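You operate a simulated robot arm through the tools that you are given. There is no shell and no other tool. Be economical: measure what you need, move in short steps, check, and stop when the job is done.

Carry out the task below with a simulated two-armed robot. There is one attempt and no reset: what you move stays moved.

TASK
Brush the crumbs off the long cushion, then press both straps shut.
Fine: use the green cushion brush and lay it back on the armchair seat; the yellow pillow stays there. Set down upright: green cushion brush. What is to be rubbed or washed off counts as gone when no trace of it is left.

Only the result counts: the job must be done as asked and must still hold three seconds after the hand-in. Knocking over, shifting, dropping, spilling or breaking anything else fails it.

THE ROBOT
Two 7-joint arms with two-finger parallel grippers on one trunk, on a base that drives. Base frame: it is fixed to the floor where the robot stands at the start and does not move with it; the origin is under the middle of the robot, x ahead of it, y to its left, z up. Readings come in mm, degrees, newtons and seconds.
The left shoulder is at the start at [60, 143, 726], the right one opposite. With the tool pointing down near the work surface each hand reaches from about 320 to 380 mm from the robot's upright axis, wherever it stands, measured 20 degrees to its own side. Places, roughly: backrest [-2000, -300, 600]; beige strap [-700, -700, 500]; blue strap [-1200, -700, 500]; chaise [-1250, -250, 250]; long cushion [-1250, -250, 500]. Payload 1.57 kg a hand.
Tool frame (each hand has its own): the origin (TCP) lies between the finger pads and is the grasp point; the fingertips stand 30 mm ahead of it; z points along the fingers, y is the line along which they close. The gripper opens to 110 mm. The fingers are 24 mm wide and 12 mm thick; the gripper's body (48 by 112 mm) begins 78 mm behind the TCP.
Orientation is that of the tool frame in the base frame, as a unit quaternion [w, x, y, z]. With the fingers straight down and closing along the base's y, the tool's x points along the base's -x, its y along +y and its z along -z.

THE INTERFACE
- The arms move only by the tool move_arm. It takes "left_steps", "right_steps" or both (then of equal length, played together; a hand with none holds still); each is a list of rows, each a list of 7 numbers: the shift along the base's x, y, z in units of 25 mm (1.0 is 25 mm), then the turn, a rotation vector about the base's x, y, z in units of 8 degrees (1.0 is 8 degrees), then the gripper command, from -1 (fully open) to 1 (shut), values between in proportion. In form: [[tx, ty, tz, wx, wy, wz, gripper], ...]. A call has 1 to 10 rows; each row shifts and turns the commanded pose from where the row before left it. A call with a number of a shift or a turn outside -1 to 1 is refused whole. A row lasts 0.2 s, in which the tool goes at most 50 mm and 8.6 degrees; a call with a longer step from one row to the next is refused whole, and so is a gripper value outside its range. Where a pose cannot be reached the arm comes as near as it can. A force on the tool above 40 N (or 10 N above the force at the start of the call, whichever is more), or a blocked arm, ends the call early, and 0.2 s more pass. Each finger travels about 45 mm/s and halts on what it meets, pressing with about 43 N; the grip force reading is that of the motor and also rises with nothing between the fingers. The clock runs only during rows and for 0.2 s after the last one: add rows that do not move to give the fingers time. The reply holds the time, the measured pose of the TCP, the force on the tool along the base axes, the opening and the grip force, in the units named above and with some noise, with the torque about the TCP (base axes, N m) and any sound that the robot's microphone picked up.
- Cameras (640 x 400 px; columns grow to the right, rows downward): "scene" is now at [22.8, -42.7, 1322.3]; the picture's right is [-0.59, -0.81, 0.00], its down [-0.75, 0.55, -0.36] and it looks along [0.29, -0.21, -0.93] (base axes); focal length 214 px, centre (320, 200). "left" rides on the left gripper at [70, -16, -141] in its tool frame; the picture's right is [0.23, 0.97, 0.00], its down [-0.85, 0.20, -0.48] and it looks along [-0.47, 0.11, 0.88] (tool axes); focal length 222 px, centre (320, 200). "right" rides on the right gripper at [70, 16, -141] in its tool frame; the picture's right is [-0.23, 0.97, 0.00], its down [-0.86, -0.20, -0.48] and it looks along [-0.47, -0.11, 0.88] (tool axes); focal length 222 px, centre (320, 200).
- camera(camera): a new picture of that camera. No time passes.
- slide_trunk(by): slides the trunk up (or, below 0, down) by that many mm; the arms and the scene camera ride with it, the base frame stays. It gives what a move gives, with no picture.
- roll_base(legs): drives the robot by 1 to 6 legs, each [ahead, left, turn to the left] in mm, mm and degrees, along the robot's own axes; the way and the turn of a leg run together, so that a leg with both is an arc; at most 1500 mm and 180 degrees a leg. The arms and the cameras ride along, it lands a little off, and it stops where it bumps. It gives what a move gives.
- pan_tilt(pan, tilt): turns the head with the scene camera to pan (to the left, within 86 degrees either way) and tilt (down, from -29 to 69), counted from straight ahead of the robot. It gives what a move gives.
- pixel_to_xyz(camera, pixels): for up to 12 pixels [column, row] of the newest picture of that camera ("zoom" is the newest enlarged one), the place [x, y, z] in the base frame of the surface seen there, good to about 3 mm, but the place of the scene camera against the robot may be out by one fixed shift of up to 18 mm in any direction. No time passes.
- inspect(camera, box): a new picture of the part [left, top, right, bottom] of that camera's present view, enlarged. No time passes.
- job_done(): hands the job in; it is judged then, once.

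Keep the steps short. Do not move on a guess: measure, check each grasp and each placing, and mend mistakes. In all there are 80 turns and 58 pictures (those below and enlarged ones count). Leave the grippers open and the arms clear of the work at the hand-in unless told otherwise, and finish with a single line.

The tools are called as a command line: name --argument value ..., lists and objects as JSON in quotes. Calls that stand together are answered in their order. move_arm: Moves the arms, as the interface text tells. Its arguments: {"type":"object","properties":{"left_steps":{"type":"array","items":{"type":"array","items":{"type":"number"}}},"right_steps":{"type":"array","items":{"type":"array","items":{"type":"number"}}}},"required":[]} The other tools are called the same way: slide_trunk (by) slides the trunk up or down; roll_base (legs) drives the base; pan_tilt (pan, tilt) turns the head that bears the scene camera; camera (camera) takes a picture; pixel_to_xyz (camera, pixels) gives the place of the surface under pixels of a picture; inspect (camera, box) takes an enlarged picture of a part of a camera's view; job_done () hands the job in.

At the start:

```text
time: 0.0
left_tool_pos: [457.8, -62.2, 790.7]
left_tool_rot: [-0.001, 0.0, 1.0, 0.0]
left_contact_force: [-0.3, -0.7, 0.6]
left_moment: [-0.01, 0.01, 0.02]
left_opening: 109.9
left_gripper_force: 0.1
right_tool_pos: [348.3, -386.8, 775.3]
right_tool_rot: [0.0, 0.0, 1.0, 0.0]
right_contact_force: [-0.3, 0.4, 0.4]
right_moment: [0.0, -0.05, -0.03]
right_opening: 110.2
right_gripper_force: 0.1
trunk travel left (down, up): [-325.0, 265.0]
robot x, y, heading: [-1.8, -3.3, 0.2]
head pan, tilt: [-36.2, 68.8]
```

scene: 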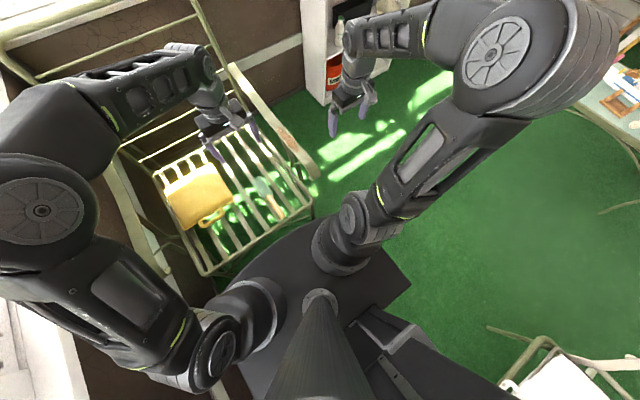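
right: 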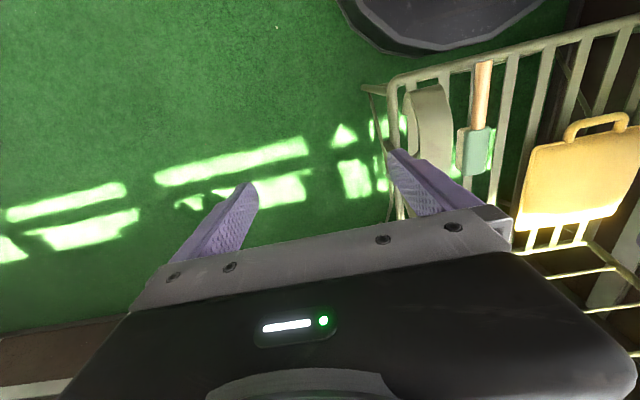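
left: 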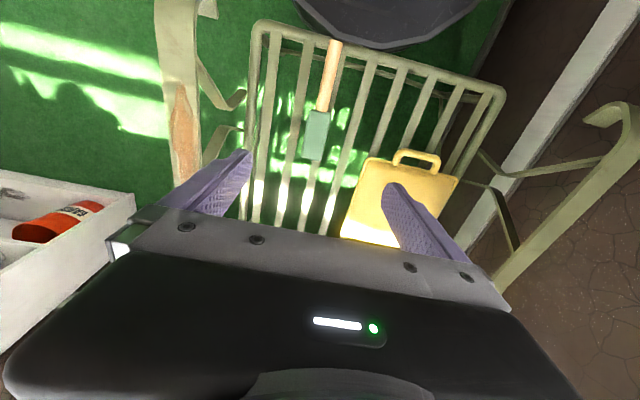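

The armchair seat with the green brush (left picture, head near (317,135), handle to (334,45)) and the yellow pillow is ahead. I measure the brush and the seat first.

pixel_to_xyz --camera "left" --pixels '[[317, 118], [317, 135], [315, 155], [326, 100], [330, 75], [335, 45], [308, 125], [328, 130], [400, 200], [287, 130], [415, 157], [180, 110]]'

inspect --camera "left" --box '[240, 20, 440, 180]'

pixel_to_xyz --camera "right" --pixels '[[475, 130], [475, 150], [475, 168], [480, 110], [482, 90], [484, 65], [462, 150], [490, 150], [430, 100], [430, 150], [580, 160], [400, 90]]'

```text
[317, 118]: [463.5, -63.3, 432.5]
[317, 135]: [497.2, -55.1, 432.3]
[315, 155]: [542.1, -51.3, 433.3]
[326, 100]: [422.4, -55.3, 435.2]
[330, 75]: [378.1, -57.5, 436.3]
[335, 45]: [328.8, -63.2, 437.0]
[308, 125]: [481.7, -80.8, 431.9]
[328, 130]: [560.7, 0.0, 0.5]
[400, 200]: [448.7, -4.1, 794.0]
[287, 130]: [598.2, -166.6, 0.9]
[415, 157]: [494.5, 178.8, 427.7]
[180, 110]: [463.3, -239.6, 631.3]
```

```text
2.50 times, centred on (340, 100) of left
```

zoom: 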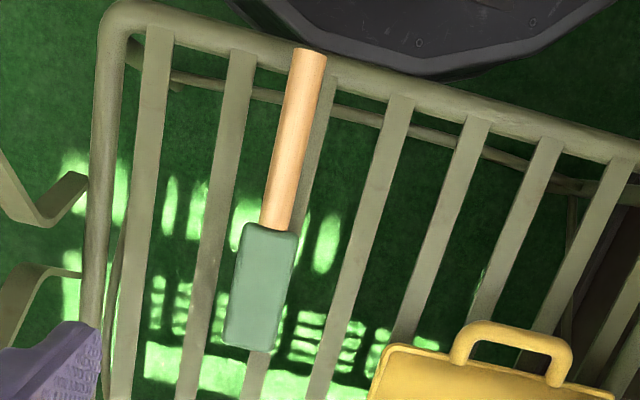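

```text
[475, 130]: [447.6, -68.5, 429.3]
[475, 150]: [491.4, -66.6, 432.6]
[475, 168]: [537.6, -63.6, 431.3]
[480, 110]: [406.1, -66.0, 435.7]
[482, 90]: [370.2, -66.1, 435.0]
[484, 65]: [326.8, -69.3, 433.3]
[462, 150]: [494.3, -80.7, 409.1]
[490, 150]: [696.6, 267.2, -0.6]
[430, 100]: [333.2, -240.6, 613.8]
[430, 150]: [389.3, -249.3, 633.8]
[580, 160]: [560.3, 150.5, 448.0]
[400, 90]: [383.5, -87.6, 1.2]
```

The brush lies along x: handle x≈326–440, y≈-65, head to x≈545. Now I measure the slats and the gaps under and beside the handle in the enlarged picture.

pixel_to_xyz --camera "zoom" --pixels '[[152, 120], [225, 120], [222, 150], [319, 150], [388, 150], [200, 38], [255, 370], [280, 130], [302, 130], [291, 130], [237, 290], [284, 290]]'

pan_tilt --pan 86 --tilt 35

camera --camera "scene"

```text
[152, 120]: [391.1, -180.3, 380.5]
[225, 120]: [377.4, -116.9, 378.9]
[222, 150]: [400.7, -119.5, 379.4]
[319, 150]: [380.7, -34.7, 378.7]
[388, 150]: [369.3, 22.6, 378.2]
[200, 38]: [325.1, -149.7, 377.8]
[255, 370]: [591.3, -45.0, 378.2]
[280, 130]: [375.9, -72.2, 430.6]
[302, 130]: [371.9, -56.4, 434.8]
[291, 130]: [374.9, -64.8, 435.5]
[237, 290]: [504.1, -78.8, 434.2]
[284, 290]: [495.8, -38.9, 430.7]
```

```text
time: 2.0
left_tool_pos: [457.2, -61.0, 789.7]
left_tool_rot: [0.0, 0.0, 1.0, 0.0]
left_contact_force: [0.3, 0.0, 0.6]
left_moment: [0.0, -0.04, 0.03]
left_opening: 110.0
left_gripper_force: 0.1
right_tool_pos: [348.0, -386.7, 774.5]
right_tool_rot: [0.0, 0.001, 1.0, 0.0]
right_contact_force: [0.2, -0.3, 0.3]
right_moment: [0.03, 0.01, 0.01]
right_opening: 110.1
right_gripper_force: 0.0
trunk travel left (down, up): [-325.0, 265.0]
robot x, y, heading: [2.2, -1.0, -0.0]
head pan, tilt: [85.9, 35.0]
```

```text
53 pictures are left
```

scene: 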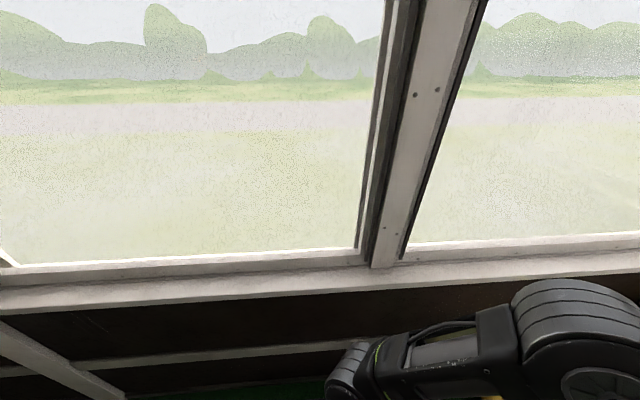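

Slats lie at z≈380, the handle (Ø≈20) centres near z≈425, y≈-65. I bring the left hand over the handle at x≈385 and part-way down, fingers open.

move_arm --left_steps '[[-1, -0.1, -1, 0, 0, 0, -1], [-1, -0.1, -1, 0, 0, 0, -1], [-0.9, 0, -1, 0, 0, 0, -1], [0, 0, -1, 0, 0, 0, -1], [0, 0, -1, 0, 0, 0, -1], [0, 0, -1, 0, 0, 0, -1], [0, 0, -1, 0, 0, 0, -1], [0, 0, -1, 0, 0, 0, -1], [0, 0, -1, 0, 0, 0, -1], [0, 0, 0, 0, 0, 0, -1]]'

camera --camera "left"

pan_tilt --pan 0 --tilt 60

camera --camera "scene"

```text
time: 4.2
left_tool_pos: [384.4, -66.6, 564.3]
left_tool_rot: [0.0, 0.001, 1.0, 0.001]
left_contact_force: [0.8, 0.0, 0.5]
left_moment: [-0.02, 0.02, -0.02]
left_opening: 110.1
left_gripper_force: 0.0
right_tool_pos: [348.1, -386.8, 775.4]
right_tool_rot: [0.0, 0.0, 1.0, 0.0]
right_contact_force: [0.1, 0.4, 0.5]
right_moment: [-0.01, -0.01, 0.02]
right_opening: 110.1
right_gripper_force: 0.2
trunk travel left (down, up): [-325.0, 265.0]
robot x, y, heading: [-2.1, 2.8, 0.1]
head pan, tilt: [85.9, 35.0]
```

```text
52 pictures are left
```

left: 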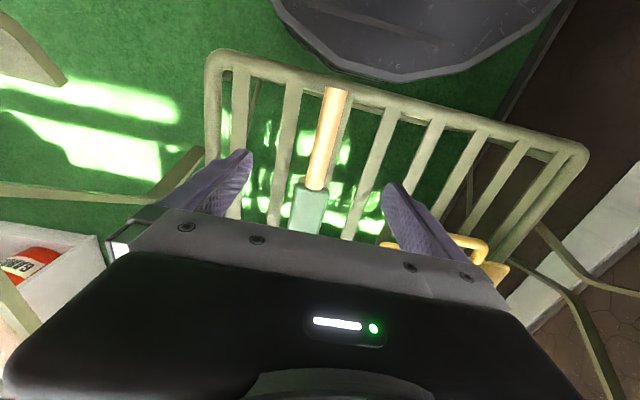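

```text
time: 5.8
left_tool_pos: [383.9, -66.4, 565.1]
left_tool_rot: [0.0, 0.0, 1.0, 0.0]
left_contact_force: [1.2, 1.0, 0.0]
left_moment: [0.0, -0.02, 0.0]
left_opening: 110.0
left_gripper_force: 0.0
right_tool_pos: [347.4, -386.9, 775.4]
right_tool_rot: [0.0, 0.0, 1.0, 0.0]
right_contact_force: [0.0, 0.0, 0.4]
right_moment: [0.0, 0.01, 0.0]
right_opening: 110.1
right_gripper_force: 0.1
trunk travel left (down, up): [-325.0, 265.0]
robot x, y, heading: [0.9, -0.1, -0.2]
head pan, tilt: [0.0, 60.0]
```

```text
51 pictures are left
```

scene: 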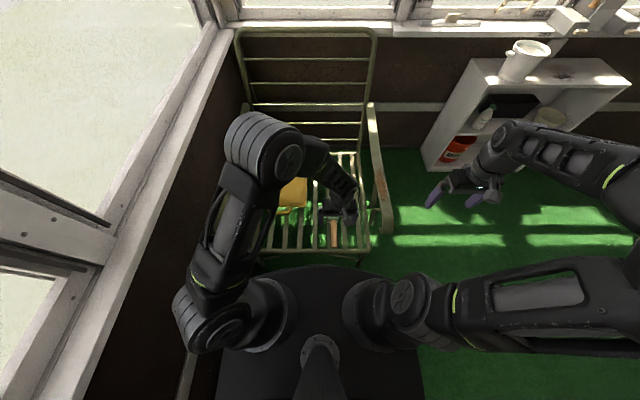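

The hand sits over the handle (handle at (325,140) in the left picture). I re-measure it from nearer.

pixel_to_xyz --camera "left" --pixels '[[337, 92], [330, 120], [322, 160], [317, 185], [308, 210], [295, 215], [322, 215]]'

```text
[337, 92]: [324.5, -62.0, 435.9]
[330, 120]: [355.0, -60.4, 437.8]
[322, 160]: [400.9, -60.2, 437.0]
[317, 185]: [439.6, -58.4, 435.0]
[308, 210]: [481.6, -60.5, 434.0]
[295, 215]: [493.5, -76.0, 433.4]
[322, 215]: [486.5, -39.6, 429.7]
```

The handle's axis is y≈-60, top z≈437. I shift 5 mm in y, go down to z≈421 and close slowly.

move_arm --left_steps '[[0, 0.22, -1, 0, 0, 0, -1], [0, 0, -1, 0, 0, 0, -1], [0, 0, -1, 0, 0, 0, -1], [0, 0, -1, 0, 0, 0, -1], [0, 0, -1, 0, 0, 0, -1], [0, 0, -0.7, 0, 0, 0, -1], [0, 0, 0, 0, 0, 0, -1]]'

move_arm --left_steps '[[0, 0, 0, 0, 0, 0, 1], [0, 0, 0, 0, 0, 0, 1], [0, 0, 0, 0, 0, 0, 1], [0, 0, 0, 0, 0, 0, 1], [0, 0, 0, 0, 0, 0, 1], [0, 0, 0, 0, 0, 0, 1], [0, 0, 0, 0, 0, 0, 1]]'

camera --camera "left"

```text
time: 7.4
left_tool_pos: [384.4, -60.4, 422.0]
left_tool_rot: [0.0, 0.0, 1.0, -0.001]
left_contact_force: [0.0, 0.8, -0.2]
left_moment: [0.0, 0.01, -0.03]
left_opening: 109.6
left_gripper_force: 0.2
right_tool_pos: [349.0, -386.7, 774.4]
right_tool_rot: [0.0, -0.001, 1.0, 0.0]
right_contact_force: [0.3, -0.3, -0.1]
right_moment: [0.0, 0.0, 0.04]
right_opening: 109.8
right_gripper_force: 0.0
trunk travel left (down, up): [-325.0, 265.0]
robot x, y, heading: [-0.5, 0.5, 0.1]
head pan, tilt: [0.0, 60.0]
```

```text
time: 9.0
left_tool_pos: [384.3, -60.4, 422.1]
left_tool_rot: [0.0, 0.0, 1.0, 0.0]
left_contact_force: [0.3, -0.6, 0.7]
left_moment: [-0.04, 0.01, -0.06]
left_opening: 25.4
left_gripper_force: 33.6
right_tool_pos: [347.8, -386.6, 774.6]
right_tool_rot: [-0.001, 0.0, 1.0, 0.0]
right_contact_force: [-0.4, 1.0, 0.1]
right_moment: [0.02, -0.02, 0.02]
right_opening: 109.9
right_gripper_force: 0.1
trunk travel left (down, up): [-325.0, 265.0]
robot x, y, heading: [1.4, 0.2, -0.2]
head pan, tilt: [0.0, 60.0]
```

```text
50 pictures are left
```

left: 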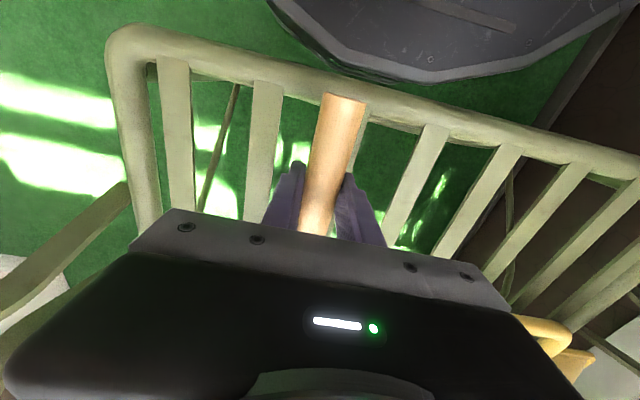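

The grip holds (opening 25 mm). I lift straight up about 375 mm and then back the robot away from the chair later.

move_arm --left_steps '[[0, 0, 0.6, 0, 0, 0, 1], [0, 0, 1, 0, 0, 0, 1], [0, 0, 1, 0, 0, 0, 1], [0, 0, 1, 0, 0, 0, 1], [0, 0, 1, 0, 0, 0, 1], [0, 0, 1, 0, 0, 0, 1], [0, 0, 1, 0, 0, 0, 1], [0, 0, 1, 0, 0, 0, 1], [0, 0, 1, 0, 0, 0, 1], [0, 0, 1, 0, 0, 0, 1]]'

move_arm --left_steps '[[0, 0, 1, 0, 0, 0, 1], [0, 0, 1, 0, 0, 0, 1], [0, 0, 1, 0, 0, 0, 1], [0, 0, 1, 0, 0, 0, 1], [0, 0, 1, 0, 0, 0, 1]]'

pan_tilt --pan -86 --tilt 35

camera --camera "scene"

camera --camera "left"

```text
time: 11.2
left_tool_pos: [384.8, -61.7, 663.2]
left_tool_rot: [0.0, 0.0, 1.0, 0.001]
left_contact_force: [-0.2, -0.4, -2.0]
left_moment: [0.0, 0.24, 0.02]
left_opening: 25.2
left_gripper_force: 36.3
right_tool_pos: [347.2, -386.2, 775.1]
right_tool_rot: [0.001, 0.0, 1.0, 0.0]
right_contact_force: [-0.6, 0.2, 0.0]
right_moment: [-0.03, -0.01, 0.01]
right_opening: 110.1
right_gripper_force: 0.0
trunk travel left (down, up): [-325.0, 265.0]
robot x, y, heading: [-5.1, 3.4, 0.0]
head pan, tilt: [0.0, 60.0]
```

```text
time: 12.4
left_tool_pos: [385.4, -59.9, 787.4]
left_tool_rot: [0.0, 0.0, 1.0, 0.0]
left_contact_force: [-0.1, 0.7, -2.7]
left_moment: [-0.02, 0.26, 0.01]
left_opening: 25.2
left_gripper_force: 36.4
right_tool_pos: [348.8, -386.0, 774.8]
right_tool_rot: [0.0, 0.0, 1.0, 0.0]
right_contact_force: [-0.5, 0.0, -0.8]
right_moment: [-0.03, -0.01, 0.01]
right_opening: 110.0
right_gripper_force: 0.0
trunk travel left (down, up): [-325.0, 265.0]
robot x, y, heading: [2.9, 3.7, -0.2]
head pan, tilt: [0.0, 60.0]
```

```text
time: 14.0
left_tool_pos: [385.6, -60.5, 786.1]
left_tool_rot: [0.0, 0.0, 1.0, 0.0]
left_contact_force: [0.2, -0.9, -2.5]
left_moment: [0.01, 0.22, 0.0]
left_opening: 25.4
left_gripper_force: 37.1
right_tool_pos: [348.5, -387.0, 774.7]
right_tool_rot: [0.0, 0.0, 1.0, 0.0]
right_contact_force: [0.7, 0.3, 0.8]
right_moment: [0.0, -0.01, 0.0]
right_opening: 110.3
right_gripper_force: 0.0
trunk travel left (down, up): [-325.0, 265.0]
robot x, y, heading: [5.2, -0.8, -0.1]
head pan, tilt: [-85.9, 35.0]
```

```text
49 pictures are left
```

scene: 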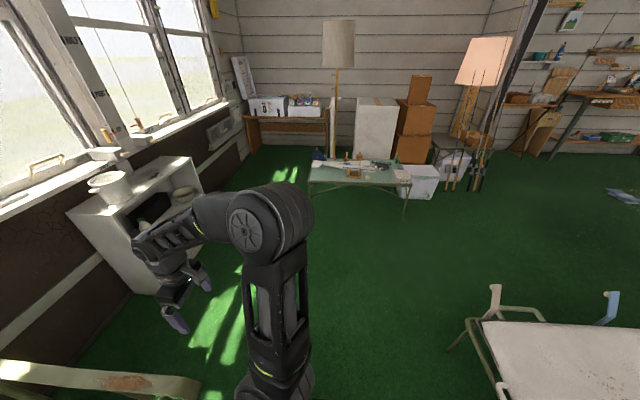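

```text
48 pictures are left
```

left: 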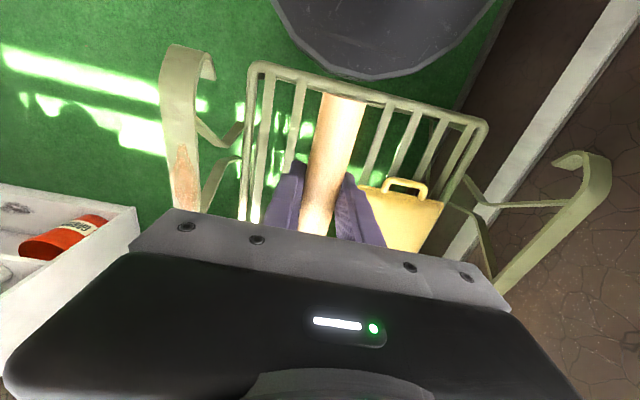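

Open floor lies to the right (-y). The chaise is at lower right with two upright straps near (495,300) and (612,305). I measure these and the small table.

pixel_to_xyz --camera "scene" --pixels '[[495, 290], [613, 295], [495, 330], [600, 325], [505, 395], [590, 360], [355, 180], [405, 210], [610, 195], [460, 350], [470, 180], [180, 350]]'

```text
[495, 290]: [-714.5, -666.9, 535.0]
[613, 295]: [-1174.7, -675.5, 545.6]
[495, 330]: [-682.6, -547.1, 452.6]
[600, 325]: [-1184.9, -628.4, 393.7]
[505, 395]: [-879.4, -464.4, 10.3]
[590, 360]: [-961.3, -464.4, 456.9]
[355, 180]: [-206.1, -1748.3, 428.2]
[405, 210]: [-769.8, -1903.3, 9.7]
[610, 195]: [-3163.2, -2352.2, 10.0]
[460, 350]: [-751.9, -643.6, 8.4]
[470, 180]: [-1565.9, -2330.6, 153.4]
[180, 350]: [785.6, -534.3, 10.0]
```

The chaise's strap side faces open floor at y<-700. I slide the robot to its right by 1000 mm, keeping clear of the table (y<-1740), then turn left 90° to face the chaise side.

roll_base --legs '[[0, -1050, 0], [0, 0, 90]]'

pan_tilt --pan 70 --tilt 30

camera --camera "scene"

```text
time: 23.3
left_tool_pos: [57.4, -667.5, 786.3]
left_tool_rot: [-0.001, 0.713, -0.701, 0.0]
left_contact_force: [0.7, 0.2, -2.2]
left_moment: [-0.2, -0.01, 0.02]
left_opening: 25.4
left_gripper_force: 37.0
right_tool_pos: [385.4, -699.5, 774.7]
right_tool_rot: [0.001, 0.713, -0.701, 0.0]
right_contact_force: [0.5, 0.7, -0.7]
right_moment: [0.01, -0.01, -0.02]
right_opening: 109.7
right_gripper_force: 0.1
trunk travel left (down, up): [-325.0, 265.0]
robot x, y, heading: [1.7, -1054.8, 90.8]
head pan, tilt: [-85.9, 35.0]
```

```text
time: 25.7
left_tool_pos: [56.9, -666.6, 786.7]
left_tool_rot: [0.0, 0.713, -0.701, 0.0]
left_contact_force: [-0.4, -0.1, -3.1]
left_moment: [-0.23, 0.0, 0.01]
left_opening: 25.1
left_gripper_force: 36.9
right_tool_pos: [384.7, -699.5, 774.9]
right_tool_rot: [0.0, 0.713, -0.701, 0.0]
right_contact_force: [0.3, 0.7, -0.3]
right_moment: [0.02, 0.0, 0.01]
right_opening: 110.0
right_gripper_force: 0.0
trunk travel left (down, up): [-325.0, 265.0]
robot x, y, heading: [4.9, -1057.7, 91.3]
head pan, tilt: [70.0, 30.0]
```

```text
47 pictures are left
```

scene: 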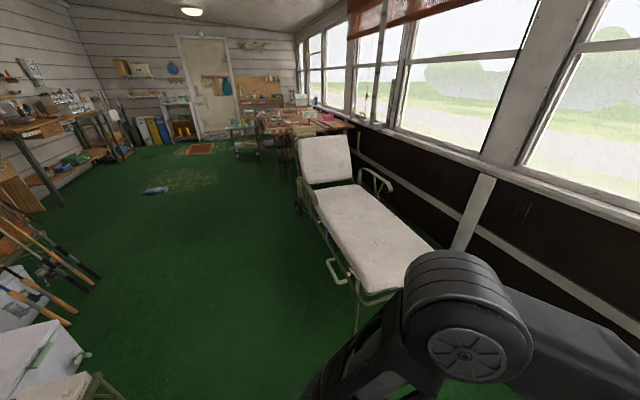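

The chaise runs along the windows. I check its near-side protrusions (hoops near (335,270)) and corners before driving alongside.

pixel_to_xyz --camera "scene" --pixels '[[332, 262], [340, 285], [300, 205], [330, 140], [375, 275], [320, 195], [360, 190], [425, 250], [385, 175], [356, 325], [380, 300], [345, 260]]'

inspect --camera "scene" --box '[280, 120, 460, 340]'

```text
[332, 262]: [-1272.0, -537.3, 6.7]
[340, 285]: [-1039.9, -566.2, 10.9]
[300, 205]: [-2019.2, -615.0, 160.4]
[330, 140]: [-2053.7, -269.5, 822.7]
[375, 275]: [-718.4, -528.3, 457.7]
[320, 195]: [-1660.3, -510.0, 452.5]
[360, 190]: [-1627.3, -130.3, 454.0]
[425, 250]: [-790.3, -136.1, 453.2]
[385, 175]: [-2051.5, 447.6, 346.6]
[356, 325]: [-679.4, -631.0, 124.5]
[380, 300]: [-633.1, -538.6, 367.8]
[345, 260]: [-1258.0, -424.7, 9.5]
```

```text
1.82 times, centred on (370, 230) of scene
```

zoom: 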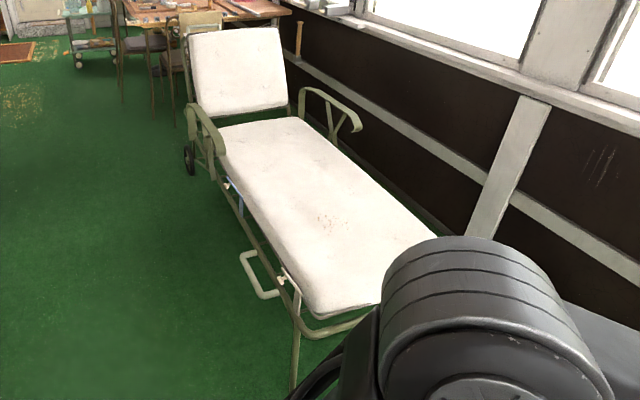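

Crumbs show near zoom (325,220). I measure them, the hoop (zoom (262,275)) and the straps.

pixel_to_xyz --camera "zoom" --pixels '[[245, 258], [265, 296], [278, 292], [325, 220], [305, 205], [345, 232], [228, 184], [283, 280], [240, 190], [298, 296], [209, 130], [255, 255]]'

```text
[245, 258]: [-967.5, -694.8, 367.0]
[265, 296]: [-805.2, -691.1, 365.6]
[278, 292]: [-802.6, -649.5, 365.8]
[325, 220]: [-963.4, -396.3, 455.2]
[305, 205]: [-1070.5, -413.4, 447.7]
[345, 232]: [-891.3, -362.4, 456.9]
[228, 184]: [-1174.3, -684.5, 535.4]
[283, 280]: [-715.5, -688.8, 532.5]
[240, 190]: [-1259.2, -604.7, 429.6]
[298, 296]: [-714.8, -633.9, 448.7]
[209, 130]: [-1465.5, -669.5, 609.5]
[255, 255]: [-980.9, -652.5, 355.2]
```

Everything sticking out stays at y>-700, so at y≈-1055 the base passes. I slide left 970 mm to face the crumbs and look.

roll_base --legs '[[0, 970, -1]]'

pan_tilt --pan 0 --tilt 50

camera --camera "scene"

camera --camera "left"

```text
time: 30.7
left_tool_pos: [-892.8, -675.7, 786.3]
left_tool_rot: [0.0, -0.707, 0.708, 0.0]
left_contact_force: [0.5, 0.1, -3.8]
left_moment: [-0.19, 0.03, -0.02]
left_opening: 25.3
left_gripper_force: 36.6
right_tool_pos: [-566.9, -713.8, 774.6]
right_tool_rot: [0.0, -0.706, 0.708, 0.0]
right_contact_force: [-0.8, -0.2, -1.4]
right_moment: [0.0, 0.01, -0.01]
right_opening: 109.8
right_gripper_force: 0.1
trunk travel left (down, up): [-325.0, 265.0]
robot x, y, heading: [-953.8, -1062.8, 89.9]
head pan, tilt: [70.0, 30.0]
```

```text
time: 32.1
left_tool_pos: [-893.1, -675.7, 787.0]
left_tool_rot: [0.0, -0.706, 0.708, 0.001]
left_contact_force: [0.4, 0.0, -2.2]
left_moment: [-0.24, 0.01, 0.02]
left_opening: 25.1
left_gripper_force: 36.8
right_tool_pos: [-566.4, -714.6, 774.6]
right_tool_rot: [0.0, -0.706, 0.708, -0.001]
right_contact_force: [-0.2, -0.1, 0.0]
right_moment: [0.02, 0.0, -0.04]
right_opening: 110.0
right_gripper_force: 0.0
trunk travel left (down, up): [-325.0, 265.0]
robot x, y, heading: [-951.7, -1062.7, 90.0]
head pan, tilt: [0.0, 50.0]
```

```text
45 pictures are left
```

scene: 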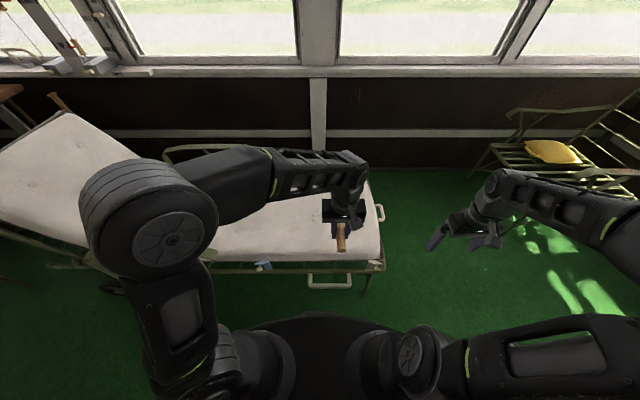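

```text
44 pictures are left
```

left: 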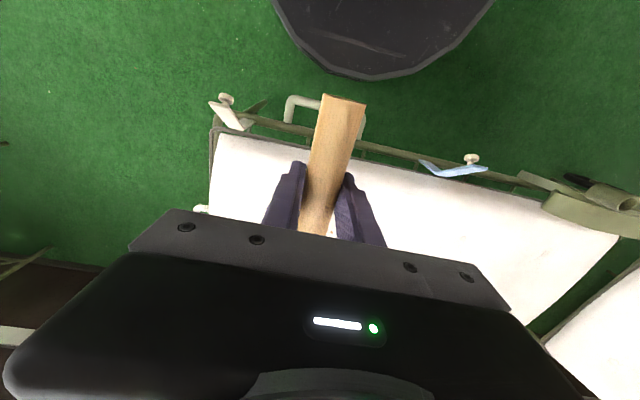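

The left arm hides the crumbs. I move the left hand 200 mm to the robot's left (-x) to look between the arms.

move_arm --left_steps '[[-1, 0, 0, 0, 0, 0, 1], [-1, 0, 0, 0, 0, 0, 1], [-1, 0, 0, 0, 0, 0, 1], [-1, 0, 0, 0, 0, 0, 1], [-1, 0, 0, 0, 0, 0, 1], [-1, 0, 0, 0, 0, 0, 1], [-1, 0, 0, 0, 0, 0, 1], [-1, 0, 0, 0, 0, 0, 1], [-1, 0, 0, 0, 0, 0, 1], [-1, 0, 0, 0, 0, 0, 1]]'

inspect --camera "scene" --box '[180, 130, 420, 300]'

```text
time: 34.3
left_tool_pos: [-1142.7, -676.5, 786.3]
left_tool_rot: [0.0, -0.706, 0.708, -0.001]
left_contact_force: [0.7, -0.3, -2.8]
left_moment: [-0.21, 0.02, -0.02]
left_opening: 25.4
left_gripper_force: 36.7
right_tool_pos: [-567.2, -713.5, 776.0]
right_tool_rot: [0.0, -0.706, 0.708, 0.0]
right_contact_force: [0.3, 0.5, 0.7]
right_moment: [0.01, -0.01, 0.02]
right_opening: 110.1
right_gripper_force: 0.0
trunk travel left (down, up): [-325.0, 265.0]
robot x, y, heading: [-951.9, -1058.5, 89.9]
head pan, tilt: [0.0, 50.0]
```

```text
2.35 times, centred on (300, 215) of scene
```

zoom: 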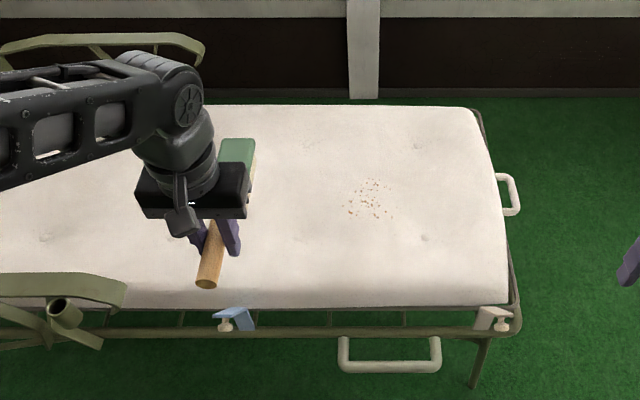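

Clear view: the crumb patch is at zoom (370,200); a faint spot at (310,145). I measure the patch, the cushion edges, the brush head and the straps.

pixel_to_xyz --camera "zoom" --pixels '[[345, 200], [395, 210], [372, 180], [370, 218], [310, 145], [475, 110], [505, 300], [240, 150], [230, 312], [225, 325], [492, 315], [504, 326]]'

inspect --camera "scene" --box '[270, 165, 370, 240]'

inspect --camera "scene" --box '[240, 240, 320, 290]'

inspect --camera "scene" --box '[340, 240, 420, 290]'

```text
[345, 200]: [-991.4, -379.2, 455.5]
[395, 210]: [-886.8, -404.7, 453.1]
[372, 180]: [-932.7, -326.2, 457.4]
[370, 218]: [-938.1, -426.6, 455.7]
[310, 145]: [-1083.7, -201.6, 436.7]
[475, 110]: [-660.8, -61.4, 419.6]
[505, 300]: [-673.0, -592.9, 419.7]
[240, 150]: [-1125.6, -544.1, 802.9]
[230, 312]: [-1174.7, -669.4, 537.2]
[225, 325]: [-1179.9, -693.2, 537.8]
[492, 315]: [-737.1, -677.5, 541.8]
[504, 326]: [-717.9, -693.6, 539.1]
```

```text
5.33 times, centred on (320, 202) of scene
```

zoom: 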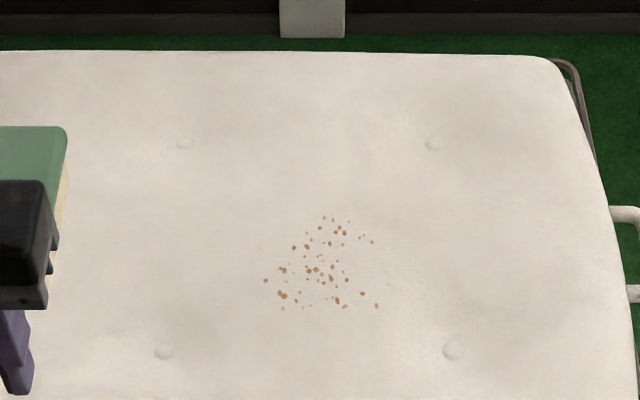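

```text
8.00 times, centred on (280, 265) of scene
```

zoom: 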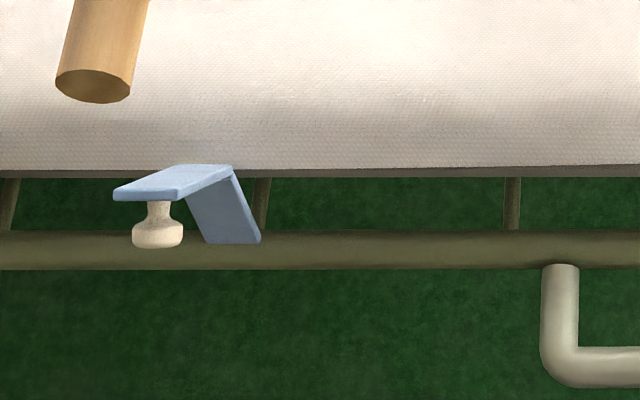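

```text
8.00 times, centred on (380, 265) of scene
```

zoom: 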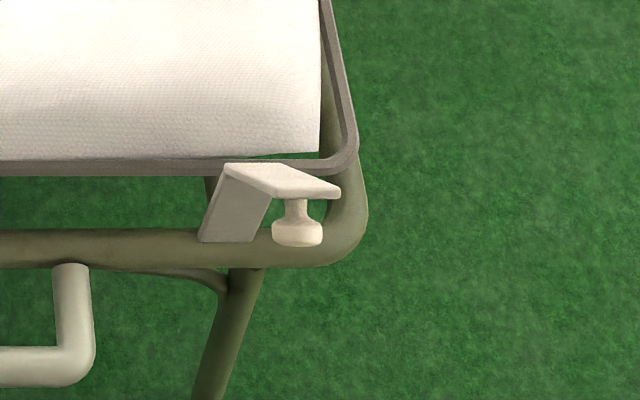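

Straps are bent plates with a knob at the tip. I measure the beige one's parts in this last enlarged picture.

pixel_to_xyz --camera "zoom" --pixels '[[240, 168], [300, 165], [330, 192], [285, 182], [297, 212], [297, 225], [297, 240], [240, 190], [205, 238], [255, 238], [150, 240], [297, 262]]'

camera --camera "right"

```text
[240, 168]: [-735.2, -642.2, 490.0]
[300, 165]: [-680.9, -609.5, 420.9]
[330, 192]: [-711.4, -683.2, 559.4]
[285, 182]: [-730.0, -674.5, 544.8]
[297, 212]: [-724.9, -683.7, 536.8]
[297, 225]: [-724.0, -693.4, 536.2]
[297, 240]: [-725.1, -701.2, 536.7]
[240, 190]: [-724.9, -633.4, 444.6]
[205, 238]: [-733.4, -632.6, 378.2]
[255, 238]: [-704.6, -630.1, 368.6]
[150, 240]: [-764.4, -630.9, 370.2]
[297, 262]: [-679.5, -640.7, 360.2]
```

```text
39 pictures are left
```

right: 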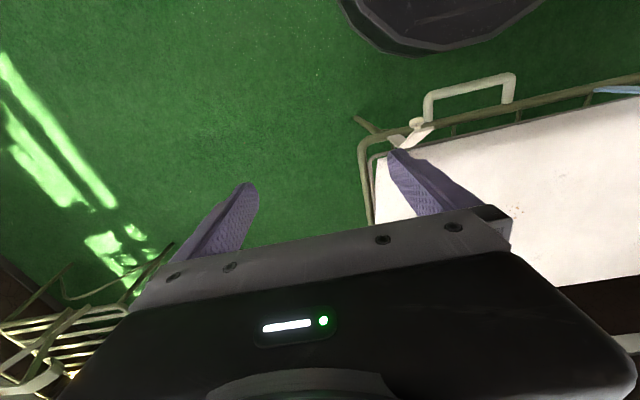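

Before handling the straps I brush. The patch spans x -995…-885, y -430…-320, cushion z≈455. The brush head reaches 56–161 mm ahead of the TCP with its bristles 42 mm below it. I bring the TCP to about (-1040,-505,560).

move_arm --left_steps '[[1, 0.2, 0, 0, 0, 0, 1], [1, 0.6, -0.5, 0, 0, 0, 1], [1, 1, -0.5, 0, 0, 0, 1], [1, 1, -1, 0, 0, 0, 1], [0.1, 1, -1, 0, 0, 0, 1], [0, 1, -1, 0, 0, 0, 1], [0, 1, -1, 0, 0, 0, 1], [0, 1, -1, 0, 0, 0, 1], [0, 0, -1, 0, 0, 0, 1], [0, 0, -1, 0, 0, 0, 1]]'

move_arm --left_steps '[[0, 0, -1, 0, 0, 0, 1], [0, 0, 0, 0, 0, 0, 1]]'

inspect --camera "scene" --box '[220, 130, 420, 270]'

```text
time: 36.5
left_tool_pos: [-1040.1, -506.3, 586.8]
left_tool_rot: [0.0, 0.707, -0.707, 0.0]
left_contact_force: [0.9, -1.2, -2.4]
left_moment: [-0.21, 0.03, -0.01]
left_opening: 25.4
left_gripper_force: 37.1
right_tool_pos: [-565.4, -713.9, 773.8]
right_tool_rot: [0.001, -0.707, 0.707, 0.0]
right_contact_force: [-0.3, -0.5, -0.7]
right_moment: [-0.02, 0.0, 0.0]
right_opening: 109.9
right_gripper_force: 0.1
trunk travel left (down, up): [-325.0, 265.0]
robot x, y, heading: [-959.0, -1062.5, 90.0]
head pan, tilt: [0.0, 50.0]
```

```text
time: 37.1
left_tool_pos: [-1040.4, -506.5, 562.2]
left_tool_rot: [0.0, -0.706, 0.708, 0.0]
left_contact_force: [-0.1, -0.5, -2.1]
left_moment: [-0.22, 0.01, -0.01]
left_opening: 25.2
left_gripper_force: 36.8
right_tool_pos: [-566.9, -713.3, 775.5]
right_tool_rot: [0.0, -0.707, 0.708, 0.0]
right_contact_force: [-0.4, -0.1, 0.5]
right_moment: [0.0, 0.01, 0.0]
right_opening: 109.8
right_gripper_force: 0.1
trunk travel left (down, up): [-325.0, 265.0]
robot x, y, heading: [-956.8, -1059.3, 89.8]
head pan, tilt: [0.0, 50.0]
```

```text
2.86 times, centred on (320, 200) of scene
```

zoom: 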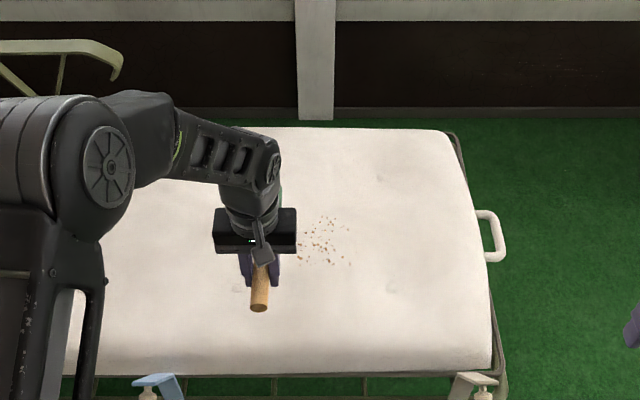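

Well placed beside the crumbs. I lower to about z=500 and then by small steps to contact.

move_arm --left_steps '[[0, 0, -1, 0, 0, 0, 1], [0, 0, -1, 0, 0, 0, 1], [0, 0, -0.4, 0, 0, 0, 1], [0, 0, -0.12, 0, 0, 0, 1], [0, 0, 0, 0, 0, 0, 1]]'

move_arm --left_steps '[[0, 0, -0.12, 0, 0, 0, 1], [0, 0, 0, 0, 0, 0, 1]]'

```text
time: 38.3
left_tool_pos: [-1040.2, -506.5, 498.5]
left_tool_rot: [0.0, -0.706, 0.708, 0.001]
left_contact_force: [-0.1, -0.4, -2.8]
left_moment: [-0.22, -0.03, -0.04]
left_opening: 25.2
left_gripper_force: 36.8
right_tool_pos: [-565.6, -713.3, 775.0]
right_tool_rot: [0.001, -0.707, 0.707, 0.0]
right_contact_force: [-1.5, -0.6, 0.3]
right_moment: [-0.02, 0.01, 0.02]
right_opening: 109.9
right_gripper_force: 0.1
trunk travel left (down, up): [-325.0, 265.0]
robot x, y, heading: [-955.2, -1061.0, 89.9]
head pan, tilt: [0.0, 50.0]
```

```text
time: 38.9
left_tool_pos: [-1040.7, -505.6, 496.0]
left_tool_rot: [0.0, -0.707, 0.707, -0.001]
left_contact_force: [-0.2, -1.4, -2.3]
left_moment: [-0.21, 0.01, 0.03]
left_opening: 25.6
left_gripper_force: 36.8
right_tool_pos: [-566.4, -714.6, 774.3]
right_tool_rot: [0.0, -0.706, 0.708, 0.0]
right_contact_force: [-0.4, 0.3, -0.1]
right_moment: [-0.03, -0.01, -0.01]
right_opening: 110.0
right_gripper_force: 0.1
trunk travel left (down, up): [-325.0, 265.0]
robot x, y, heading: [-951.0, -1062.3, 89.9]
head pan, tilt: [0.0, 50.0]
```

No contact yet; I go on in 3 mm steps, watching the force.

move_arm --left_steps '[[0, 0, -0.12, 0, 0, 0, 1], [0, 0, 0, 0, 0, 0, 1]]'

move_arm --left_steps '[[0, 0, -0.12, 0, 0, 0, 1], [0, 0, 0, 0, 0, 0, 1]]'

```text
time: 39.5
left_tool_pos: [-1040.3, -506.3, 493.9]
left_tool_rot: [0.001, -0.706, 0.708, 0.001]
left_contact_force: [-0.7, -3.9, 6.6]
left_moment: [1.17, -0.02, 0.06]
left_opening: 25.7
left_gripper_force: 36.9
right_tool_pos: [-566.6, -714.8, 775.8]
right_tool_rot: [0.0, -0.706, 0.708, 0.0]
right_contact_force: [0.3, 0.9, 0.4]
right_moment: [-0.02, 0.0, 0.03]
right_opening: 110.1
right_gripper_force: 0.1
trunk travel left (down, up): [-325.0, 265.0]
robot x, y, heading: [-953.1, -1059.7, 90.1]
head pan, tilt: [0.0, 50.0]
```

```text
time: 40.1
left_tool_pos: [-1041.1, -506.9, 491.1]
left_tool_rot: [0.001, -0.707, 0.708, 0.002]
left_contact_force: [-1.8, -7.1, 20.8]
left_moment: [1.06, -0.01, 0.07]
left_opening: 25.6
left_gripper_force: 36.7
right_tool_pos: [-566.5, -715.4, 775.3]
right_tool_rot: [0.001, -0.707, 0.708, -0.001]
right_contact_force: [-1.0, 0.7, 0.7]
right_moment: [-0.01, 0.01, 0.0]
right_opening: 109.6
right_gripper_force: 0.1
trunk travel left (down, up): [-325.0, 265.0]
robot x, y, heading: [-954.0, -1061.8, 89.8]
head pan, tilt: [0.0, 50.0]
```

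Firm contact (≈10–20 N). I ease up 2 mm and sweep +x across the patch.

move_arm --left_steps '[[0, 0, 0.07, 0, 0, 0, 1], [0.8, 0, 0, 0, 0, 0, 1], [0.8, 0, 0, 0, 0, 0, 1], [0.8, 0, 0, 0, 0, 0, 1], [0.8, 0, 0, 0, 0, 0, 1], [0.8, 0, 0, 0, 0, 0, 1], [0.8, 0, 0, 0, 0, 0, 1], [0.8, 0, 0, 0, 0, 0, 1], [0.8, 0, 0, 0, 0, 0, 1], [0.8, 0, 0, 0, 0, 0, 1]]'

inspect --camera "scene" --box '[220, 130, 420, 270]'

camera --camera "left"

```text
time: 42.3
left_tool_pos: [-860.3, -507.3, 491.6]
left_tool_rot: [0.0, -0.706, 0.708, 0.0]
left_contact_force: [-4.1, 1.0, 9.0]
left_moment: [0.57, 0.03, 0.27]
left_opening: 25.1
left_gripper_force: 37.1
right_tool_pos: [-567.1, -714.4, 775.8]
right_tool_rot: [0.0, -0.706, 0.708, 0.0]
right_contact_force: [-0.2, 0.0, 0.1]
right_moment: [0.04, 0.03, -0.02]
right_opening: 109.9
right_gripper_force: 0.1
trunk travel left (down, up): [-325.0, 265.0]
robot x, y, heading: [-951.3, -1059.9, 89.7]
head pan, tilt: [0.0, 50.0]
```

```text
2.86 times, centred on (320, 200) of scene
```

zoom: 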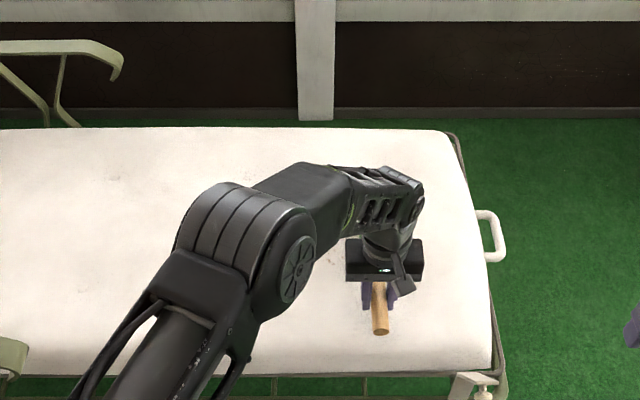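

```text
36 pictures are left
```

left: 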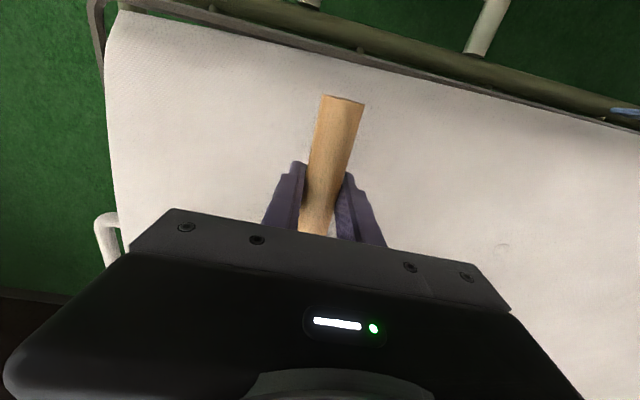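

One lane done. I shift 55 mm ahead (+y) on the cushion and sweep back in -x for the second lane.

move_arm --left_steps '[[0.4, 1, 0, 0, 0, 0, 1], [0, 1, 0, 0, 0, 0, 1], [-0.8, 0, 0, 0, 0, 0, 1], [-0.8, 0, 0, 0, 0, 0, 1], [-0.8, 0, 0, 0, 0, 0, 1], [-0.8, 0, 0, 0, 0, 0, 1], [-0.8, 0, 0, 0, 0, 0, 1], [-0.8, 0, 0, 0, 0, 0, 1], [-0.8, 0, 0, 0, 0, 0, 1], [-0.8, 0, 0, 0, 0, 0, 1]]'

move_arm --left_steps '[[-0.8, 0, 0, 0, 0, 0, 1], [-0.8, 0, 0, 0, 0, 0, 1], [-1, 0, 1, 0, 0, 0, 1], [-1, -0.5, 1, 0, 0, 0, 1], [-1, -0.5, 1, 0, 0, 0, 1], [-1, -0.5, 1, 0, 0, 0, 1]]'

inspect --camera "scene" --box '[270, 165, 370, 240]'

```text
time: 44.5
left_tool_pos: [-1010.6, -456.7, 490.8]
left_tool_rot: [0.0, -0.706, 0.708, 0.001]
left_contact_force: [2.5, -0.5, 4.9]
left_moment: [0.28, 0.01, -0.08]
left_opening: 25.3
left_gripper_force: 36.5
right_tool_pos: [-566.5, -713.5, 774.9]
right_tool_rot: [0.0, 0.707, -0.707, 0.0]
right_contact_force: [-0.5, -0.1, 0.7]
right_moment: [-0.02, -0.02, 0.02]
right_opening: 109.8
right_gripper_force: 0.0
trunk travel left (down, up): [-325.0, 265.0]
robot x, y, heading: [-948.9, -1061.3, 89.9]
head pan, tilt: [0.0, 50.0]
```

```text
time: 45.9
left_tool_pos: [-1148.9, -494.8, 590.1]
left_tool_rot: [-0.001, -0.707, 0.708, -0.001]
left_contact_force: [-1.2, -0.5, -2.5]
left_moment: [-0.21, 0.01, 0.01]
left_opening: 25.3
left_gripper_force: 37.0
right_tool_pos: [-566.3, -713.7, 774.7]
right_tool_rot: [0.001, -0.707, 0.707, 0.0]
right_contact_force: [1.0, 0.0, -0.5]
right_moment: [-0.04, 0.01, 0.02]
right_opening: 110.0
right_gripper_force: 0.0
trunk travel left (down, up): [-325.0, 265.0]
robot x, y, heading: [-954.7, -1061.3, 89.8]
head pan, tilt: [0.0, 50.0]
```

```text
5.33 times, centred on (320, 202) of scene
```

zoom: 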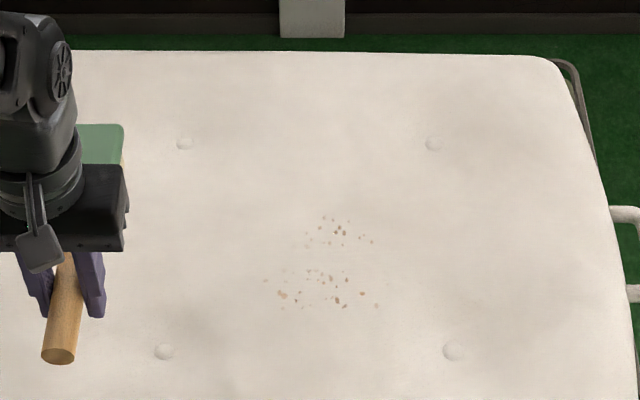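

The patch has faded; the doubly swept band is clean. More strokes are needed. I go back down at x≈-1030, y≈-512 and sweep to and fro.

move_arm --left_steps '[[1, -0.3, -0.5, 0, 0, 0, 1], [1, -0.3, -0.9, 0, 0, 0, 1], [1, -0.1, -0.9, 0, 0, 0, 1], [1, 0, -0.9, 0, 0, 0, 1], [0.5, 0, -0.8, 0, 0, 0, 1], [0.8, 0, 0, 0, 0, 0, 1], [0.8, 0, 0, 0, 0, 0, 1], [0.8, 0, 0, 0, 0, 0, 1], [0.8, 0, 0, 0, 0, 0, 1], [0.8, 0, 0, 0, 0, 0, 1]]'

move_arm --left_steps '[[0.8, 0, 0, 0, 0, 0, 1], [0.8, 0, 0, 0, 0, 0, 1], [0.8, 0, 0, 0, 0, 0, 1], [-0.8, 0, 0, 0, 0, 0, 1], [-0.8, 0, 0, 0, 0, 0, 1], [-0.8, 0, 0, 0, 0, 0, 1], [-0.8, 0, 0, 0, 0, 0, 1], [-0.8, 0, 0, 0, 0, 0, 1], [-0.8, 0, 0, 0, 0, 0, 1], [-0.8, 0, 0, 0, 0, 0, 1]]'

move_arm --left_steps '[[-0.8, 0.5, 0, 0, 0, 0, 1], [-0.4, 1, 0, 0, 0, 0, 1], [0, 1, 0, 0, 0, 0, 1], [0.8, 0.3, 0, 0, 0, 0, 1], [0.8, 0, 0, 0, 0, 0, 1], [0.8, 0, 0, 0, 0, 0, 1], [0.8, 0, 0, 0, 0, 0, 1], [0.8, 0, 0, 0, 0, 0, 1], [0.8, 0, 0, 0, 0, 0, 1], [0.8, 0, 0, 0, 0, 0, 1]]'

move_arm --left_steps '[[0.8, 0, 0, 0, 0, 0, 1], [-0.8, 0, 0, 0, 0, 0, 1], [-0.8, 0, 0, 0, 0, 0, 1], [-0.8, 0, 0, 0, 0, 0, 1], [-0.8, 0, 0, 0, 0, 0, 1], [-0.8, 0, 0, 0, 0, 0, 1], [-0.8, 0, 0, 0, 0, 0, 1], [-0.8, 0, 0, 0, 0, 0, 1], [-0.8, 0, 0, 0, 0, 0, 1], [-0.8, 0, 0, 0, 0, 0, 1]]'

move_arm --left_steps '[[-1, 0, 1, 0, 0, 0, 1], [-1, -0.5, 1, 0, 0, 0, 1], [-1, -0.5, 1, 0, 0, 0, 1], [-1, -0.5, 1, 0, 0, 0, 1]]'

inspect --camera "scene" --box '[270, 165, 370, 240]'

```text
time: 48.1
left_tool_pos: [-936.9, -511.8, 491.2]
left_tool_rot: [0.0, -0.707, 0.708, 0.0]
left_contact_force: [0.2, 0.7, 1.5]
left_moment: [0.03, -0.05, 0.01]
left_opening: 25.5
left_gripper_force: 37.2
right_tool_pos: [-566.7, -713.5, 775.9]
right_tool_rot: [0.0, -0.707, 0.707, 0.0]
right_contact_force: [-0.1, -0.5, 1.1]
right_moment: [-0.01, 0.0, 0.01]
right_opening: 110.1
right_gripper_force: 0.1
trunk travel left (down, up): [-325.0, 265.0]
robot x, y, heading: [-954.8, -1064.8, 90.2]
head pan, tilt: [0.0, 50.0]
```

```text
time: 50.3
left_tool_pos: [-1020.3, -512.5, 491.1]
left_tool_rot: [0.0, -0.707, 0.708, 0.0]
left_contact_force: [0.5, 0.9, 1.6]
left_moment: [0.07, -0.01, -0.02]
left_opening: 25.5
left_gripper_force: 36.4
right_tool_pos: [-566.0, -713.0, 775.4]
right_tool_rot: [0.0, -0.706, 0.708, 0.0]
right_contact_force: [-0.2, -0.2, -0.9]
right_moment: [0.01, 0.01, -0.05]
right_opening: 110.0
right_gripper_force: 0.1
trunk travel left (down, up): [-325.0, 265.0]
robot x, y, heading: [-953.9, -1062.4, 89.7]
head pan, tilt: [0.0, 50.0]
```

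```text
time: 52.5
left_tool_pos: [-907.8, -441.2, 491.7]
left_tool_rot: [0.001, -0.706, 0.708, 0.0]
left_contact_force: [-0.9, 0.2, 2.3]
left_moment: [0.04, -0.01, 0.05]
left_opening: 25.3
left_gripper_force: 37.0
right_tool_pos: [-565.5, -713.9, 775.3]
right_tool_rot: [0.0, -0.706, 0.708, 0.0]
right_contact_force: [0.2, -0.2, -0.1]
right_moment: [0.02, -0.01, 0.0]
right_opening: 110.2
right_gripper_force: 0.1
trunk travel left (down, up): [-325.0, 265.0]
robot x, y, heading: [-951.3, -1061.5, 90.2]
head pan, tilt: [0.0, 50.0]
```

```text
time: 54.7
left_tool_pos: [-1068.6, -440.3, 491.5]
left_tool_rot: [0.0, -0.707, 0.707, 0.0]
left_contact_force: [-0.1, -0.7, -2.0]
left_moment: [-0.23, -0.01, -0.06]
left_opening: 25.4
left_gripper_force: 36.6
right_tool_pos: [-567.0, -713.5, 774.7]
right_tool_rot: [0.0, -0.707, 0.707, -0.001]
right_contact_force: [-0.5, -0.5, 0.0]
right_moment: [0.05, 0.01, -0.01]
right_opening: 110.1
right_gripper_force: 0.0
trunk travel left (down, up): [-325.0, 265.0]
robot x, y, heading: [-955.6, -1059.6, 89.8]
head pan, tilt: [0.0, 50.0]
```

```text
time: 55.7
left_tool_pos: [-1169.3, -479.8, 591.1]
left_tool_rot: [-0.001, -0.706, 0.708, 0.0]
left_contact_force: [0.8, -0.2, -2.9]
left_moment: [-0.25, -0.02, 0.0]
left_opening: 25.4
left_gripper_force: 36.4
right_tool_pos: [-566.5, -713.4, 775.0]
right_tool_rot: [0.0, 0.707, -0.707, 0.0]
right_contact_force: [0.2, 0.4, 0.6]
right_moment: [0.04, 0.01, 0.02]
right_opening: 109.8
right_gripper_force: 0.0
trunk travel left (down, up): [-325.0, 265.0]
robot x, y, heading: [-955.4, -1062.4, 89.8]
head pan, tilt: [0.0, 50.0]
```

```text
5.33 times, centred on (320, 202) of scene
```

zoom: 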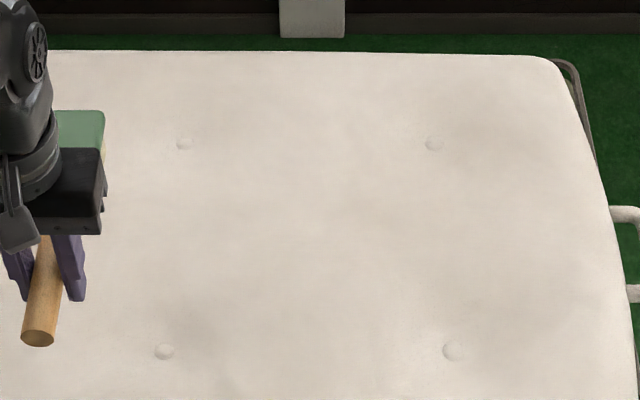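

The patch looks clean. I check it at higher enlargement and view the rest of the cushion.

inspect --camera "scene" --box '[305, 195, 355, 227]'

move_arm --left_steps '[[0, -1, 1, 0, 0, 0, 1], [0, -1, 1, 0, 0, 0, 1], [0, -1, 1, 0, 0, 0, 1], [0, -1, 1, 0, 0, 0, 1], [0, -1, 1, 0, 0, 0, 1], [0, -1, 1, 0, 0, 0, 1], [0, -1, 1, 0, 0, 0, 1], [0, -0.5, 1, 0, 0, 0, 1]]'

pan_tilt --pan 30 --tilt 45

camera --camera "scene"

```text
12.50 times, centred on (330, 211) of scene
```

zoom: 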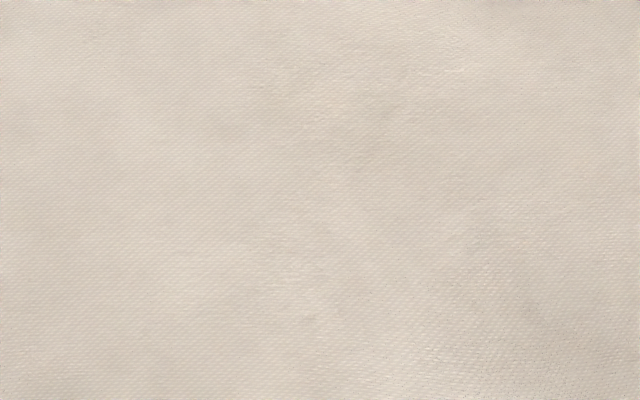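

```text
time: 57.5
left_tool_pos: [-1168.6, -665.4, 790.9]
left_tool_rot: [-0.001, -0.706, 0.708, 0.001]
left_contact_force: [0.4, -0.1, -1.7]
left_moment: [-0.22, -0.01, -0.02]
left_opening: 25.5
left_gripper_force: 36.9
right_tool_pos: [-565.2, -712.5, 773.6]
right_tool_rot: [0.0, -0.706, 0.708, 0.001]
right_contact_force: [-0.3, 0.1, -0.3]
right_moment: [0.02, 0.0, 0.03]
right_opening: 109.8
right_gripper_force: 0.0
trunk travel left (down, up): [-325.0, 265.0]
robot x, y, heading: [-955.6, -1060.0, 89.8]
head pan, tilt: [0.0, 50.0]
```

```text
time: 58.5
left_tool_pos: [-1168.3, -666.1, 790.5]
left_tool_rot: [0.0, -0.707, 0.708, -0.001]
left_contact_force: [0.2, 0.1, -2.3]
left_moment: [-0.2, -0.03, 0.01]
left_opening: 25.1
left_gripper_force: 36.8
right_tool_pos: [-567.0, -713.8, 774.4]
right_tool_rot: [0.0, -0.706, 0.708, 0.0]
right_contact_force: [-0.2, 0.7, -0.4]
right_moment: [0.0, -0.01, -0.02]
right_opening: 109.9
right_gripper_force: 0.0
trunk travel left (down, up): [-325.0, 265.0]
robot x, y, heading: [-953.0, -1063.2, 90.1]
head pan, tilt: [30.0, 45.0]
```

```text
32 pictures are left
```

scene: 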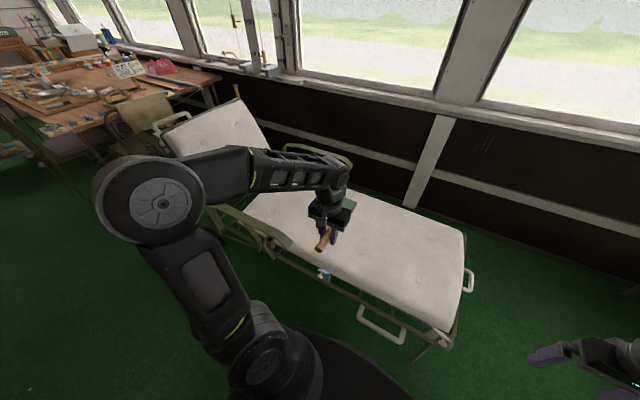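

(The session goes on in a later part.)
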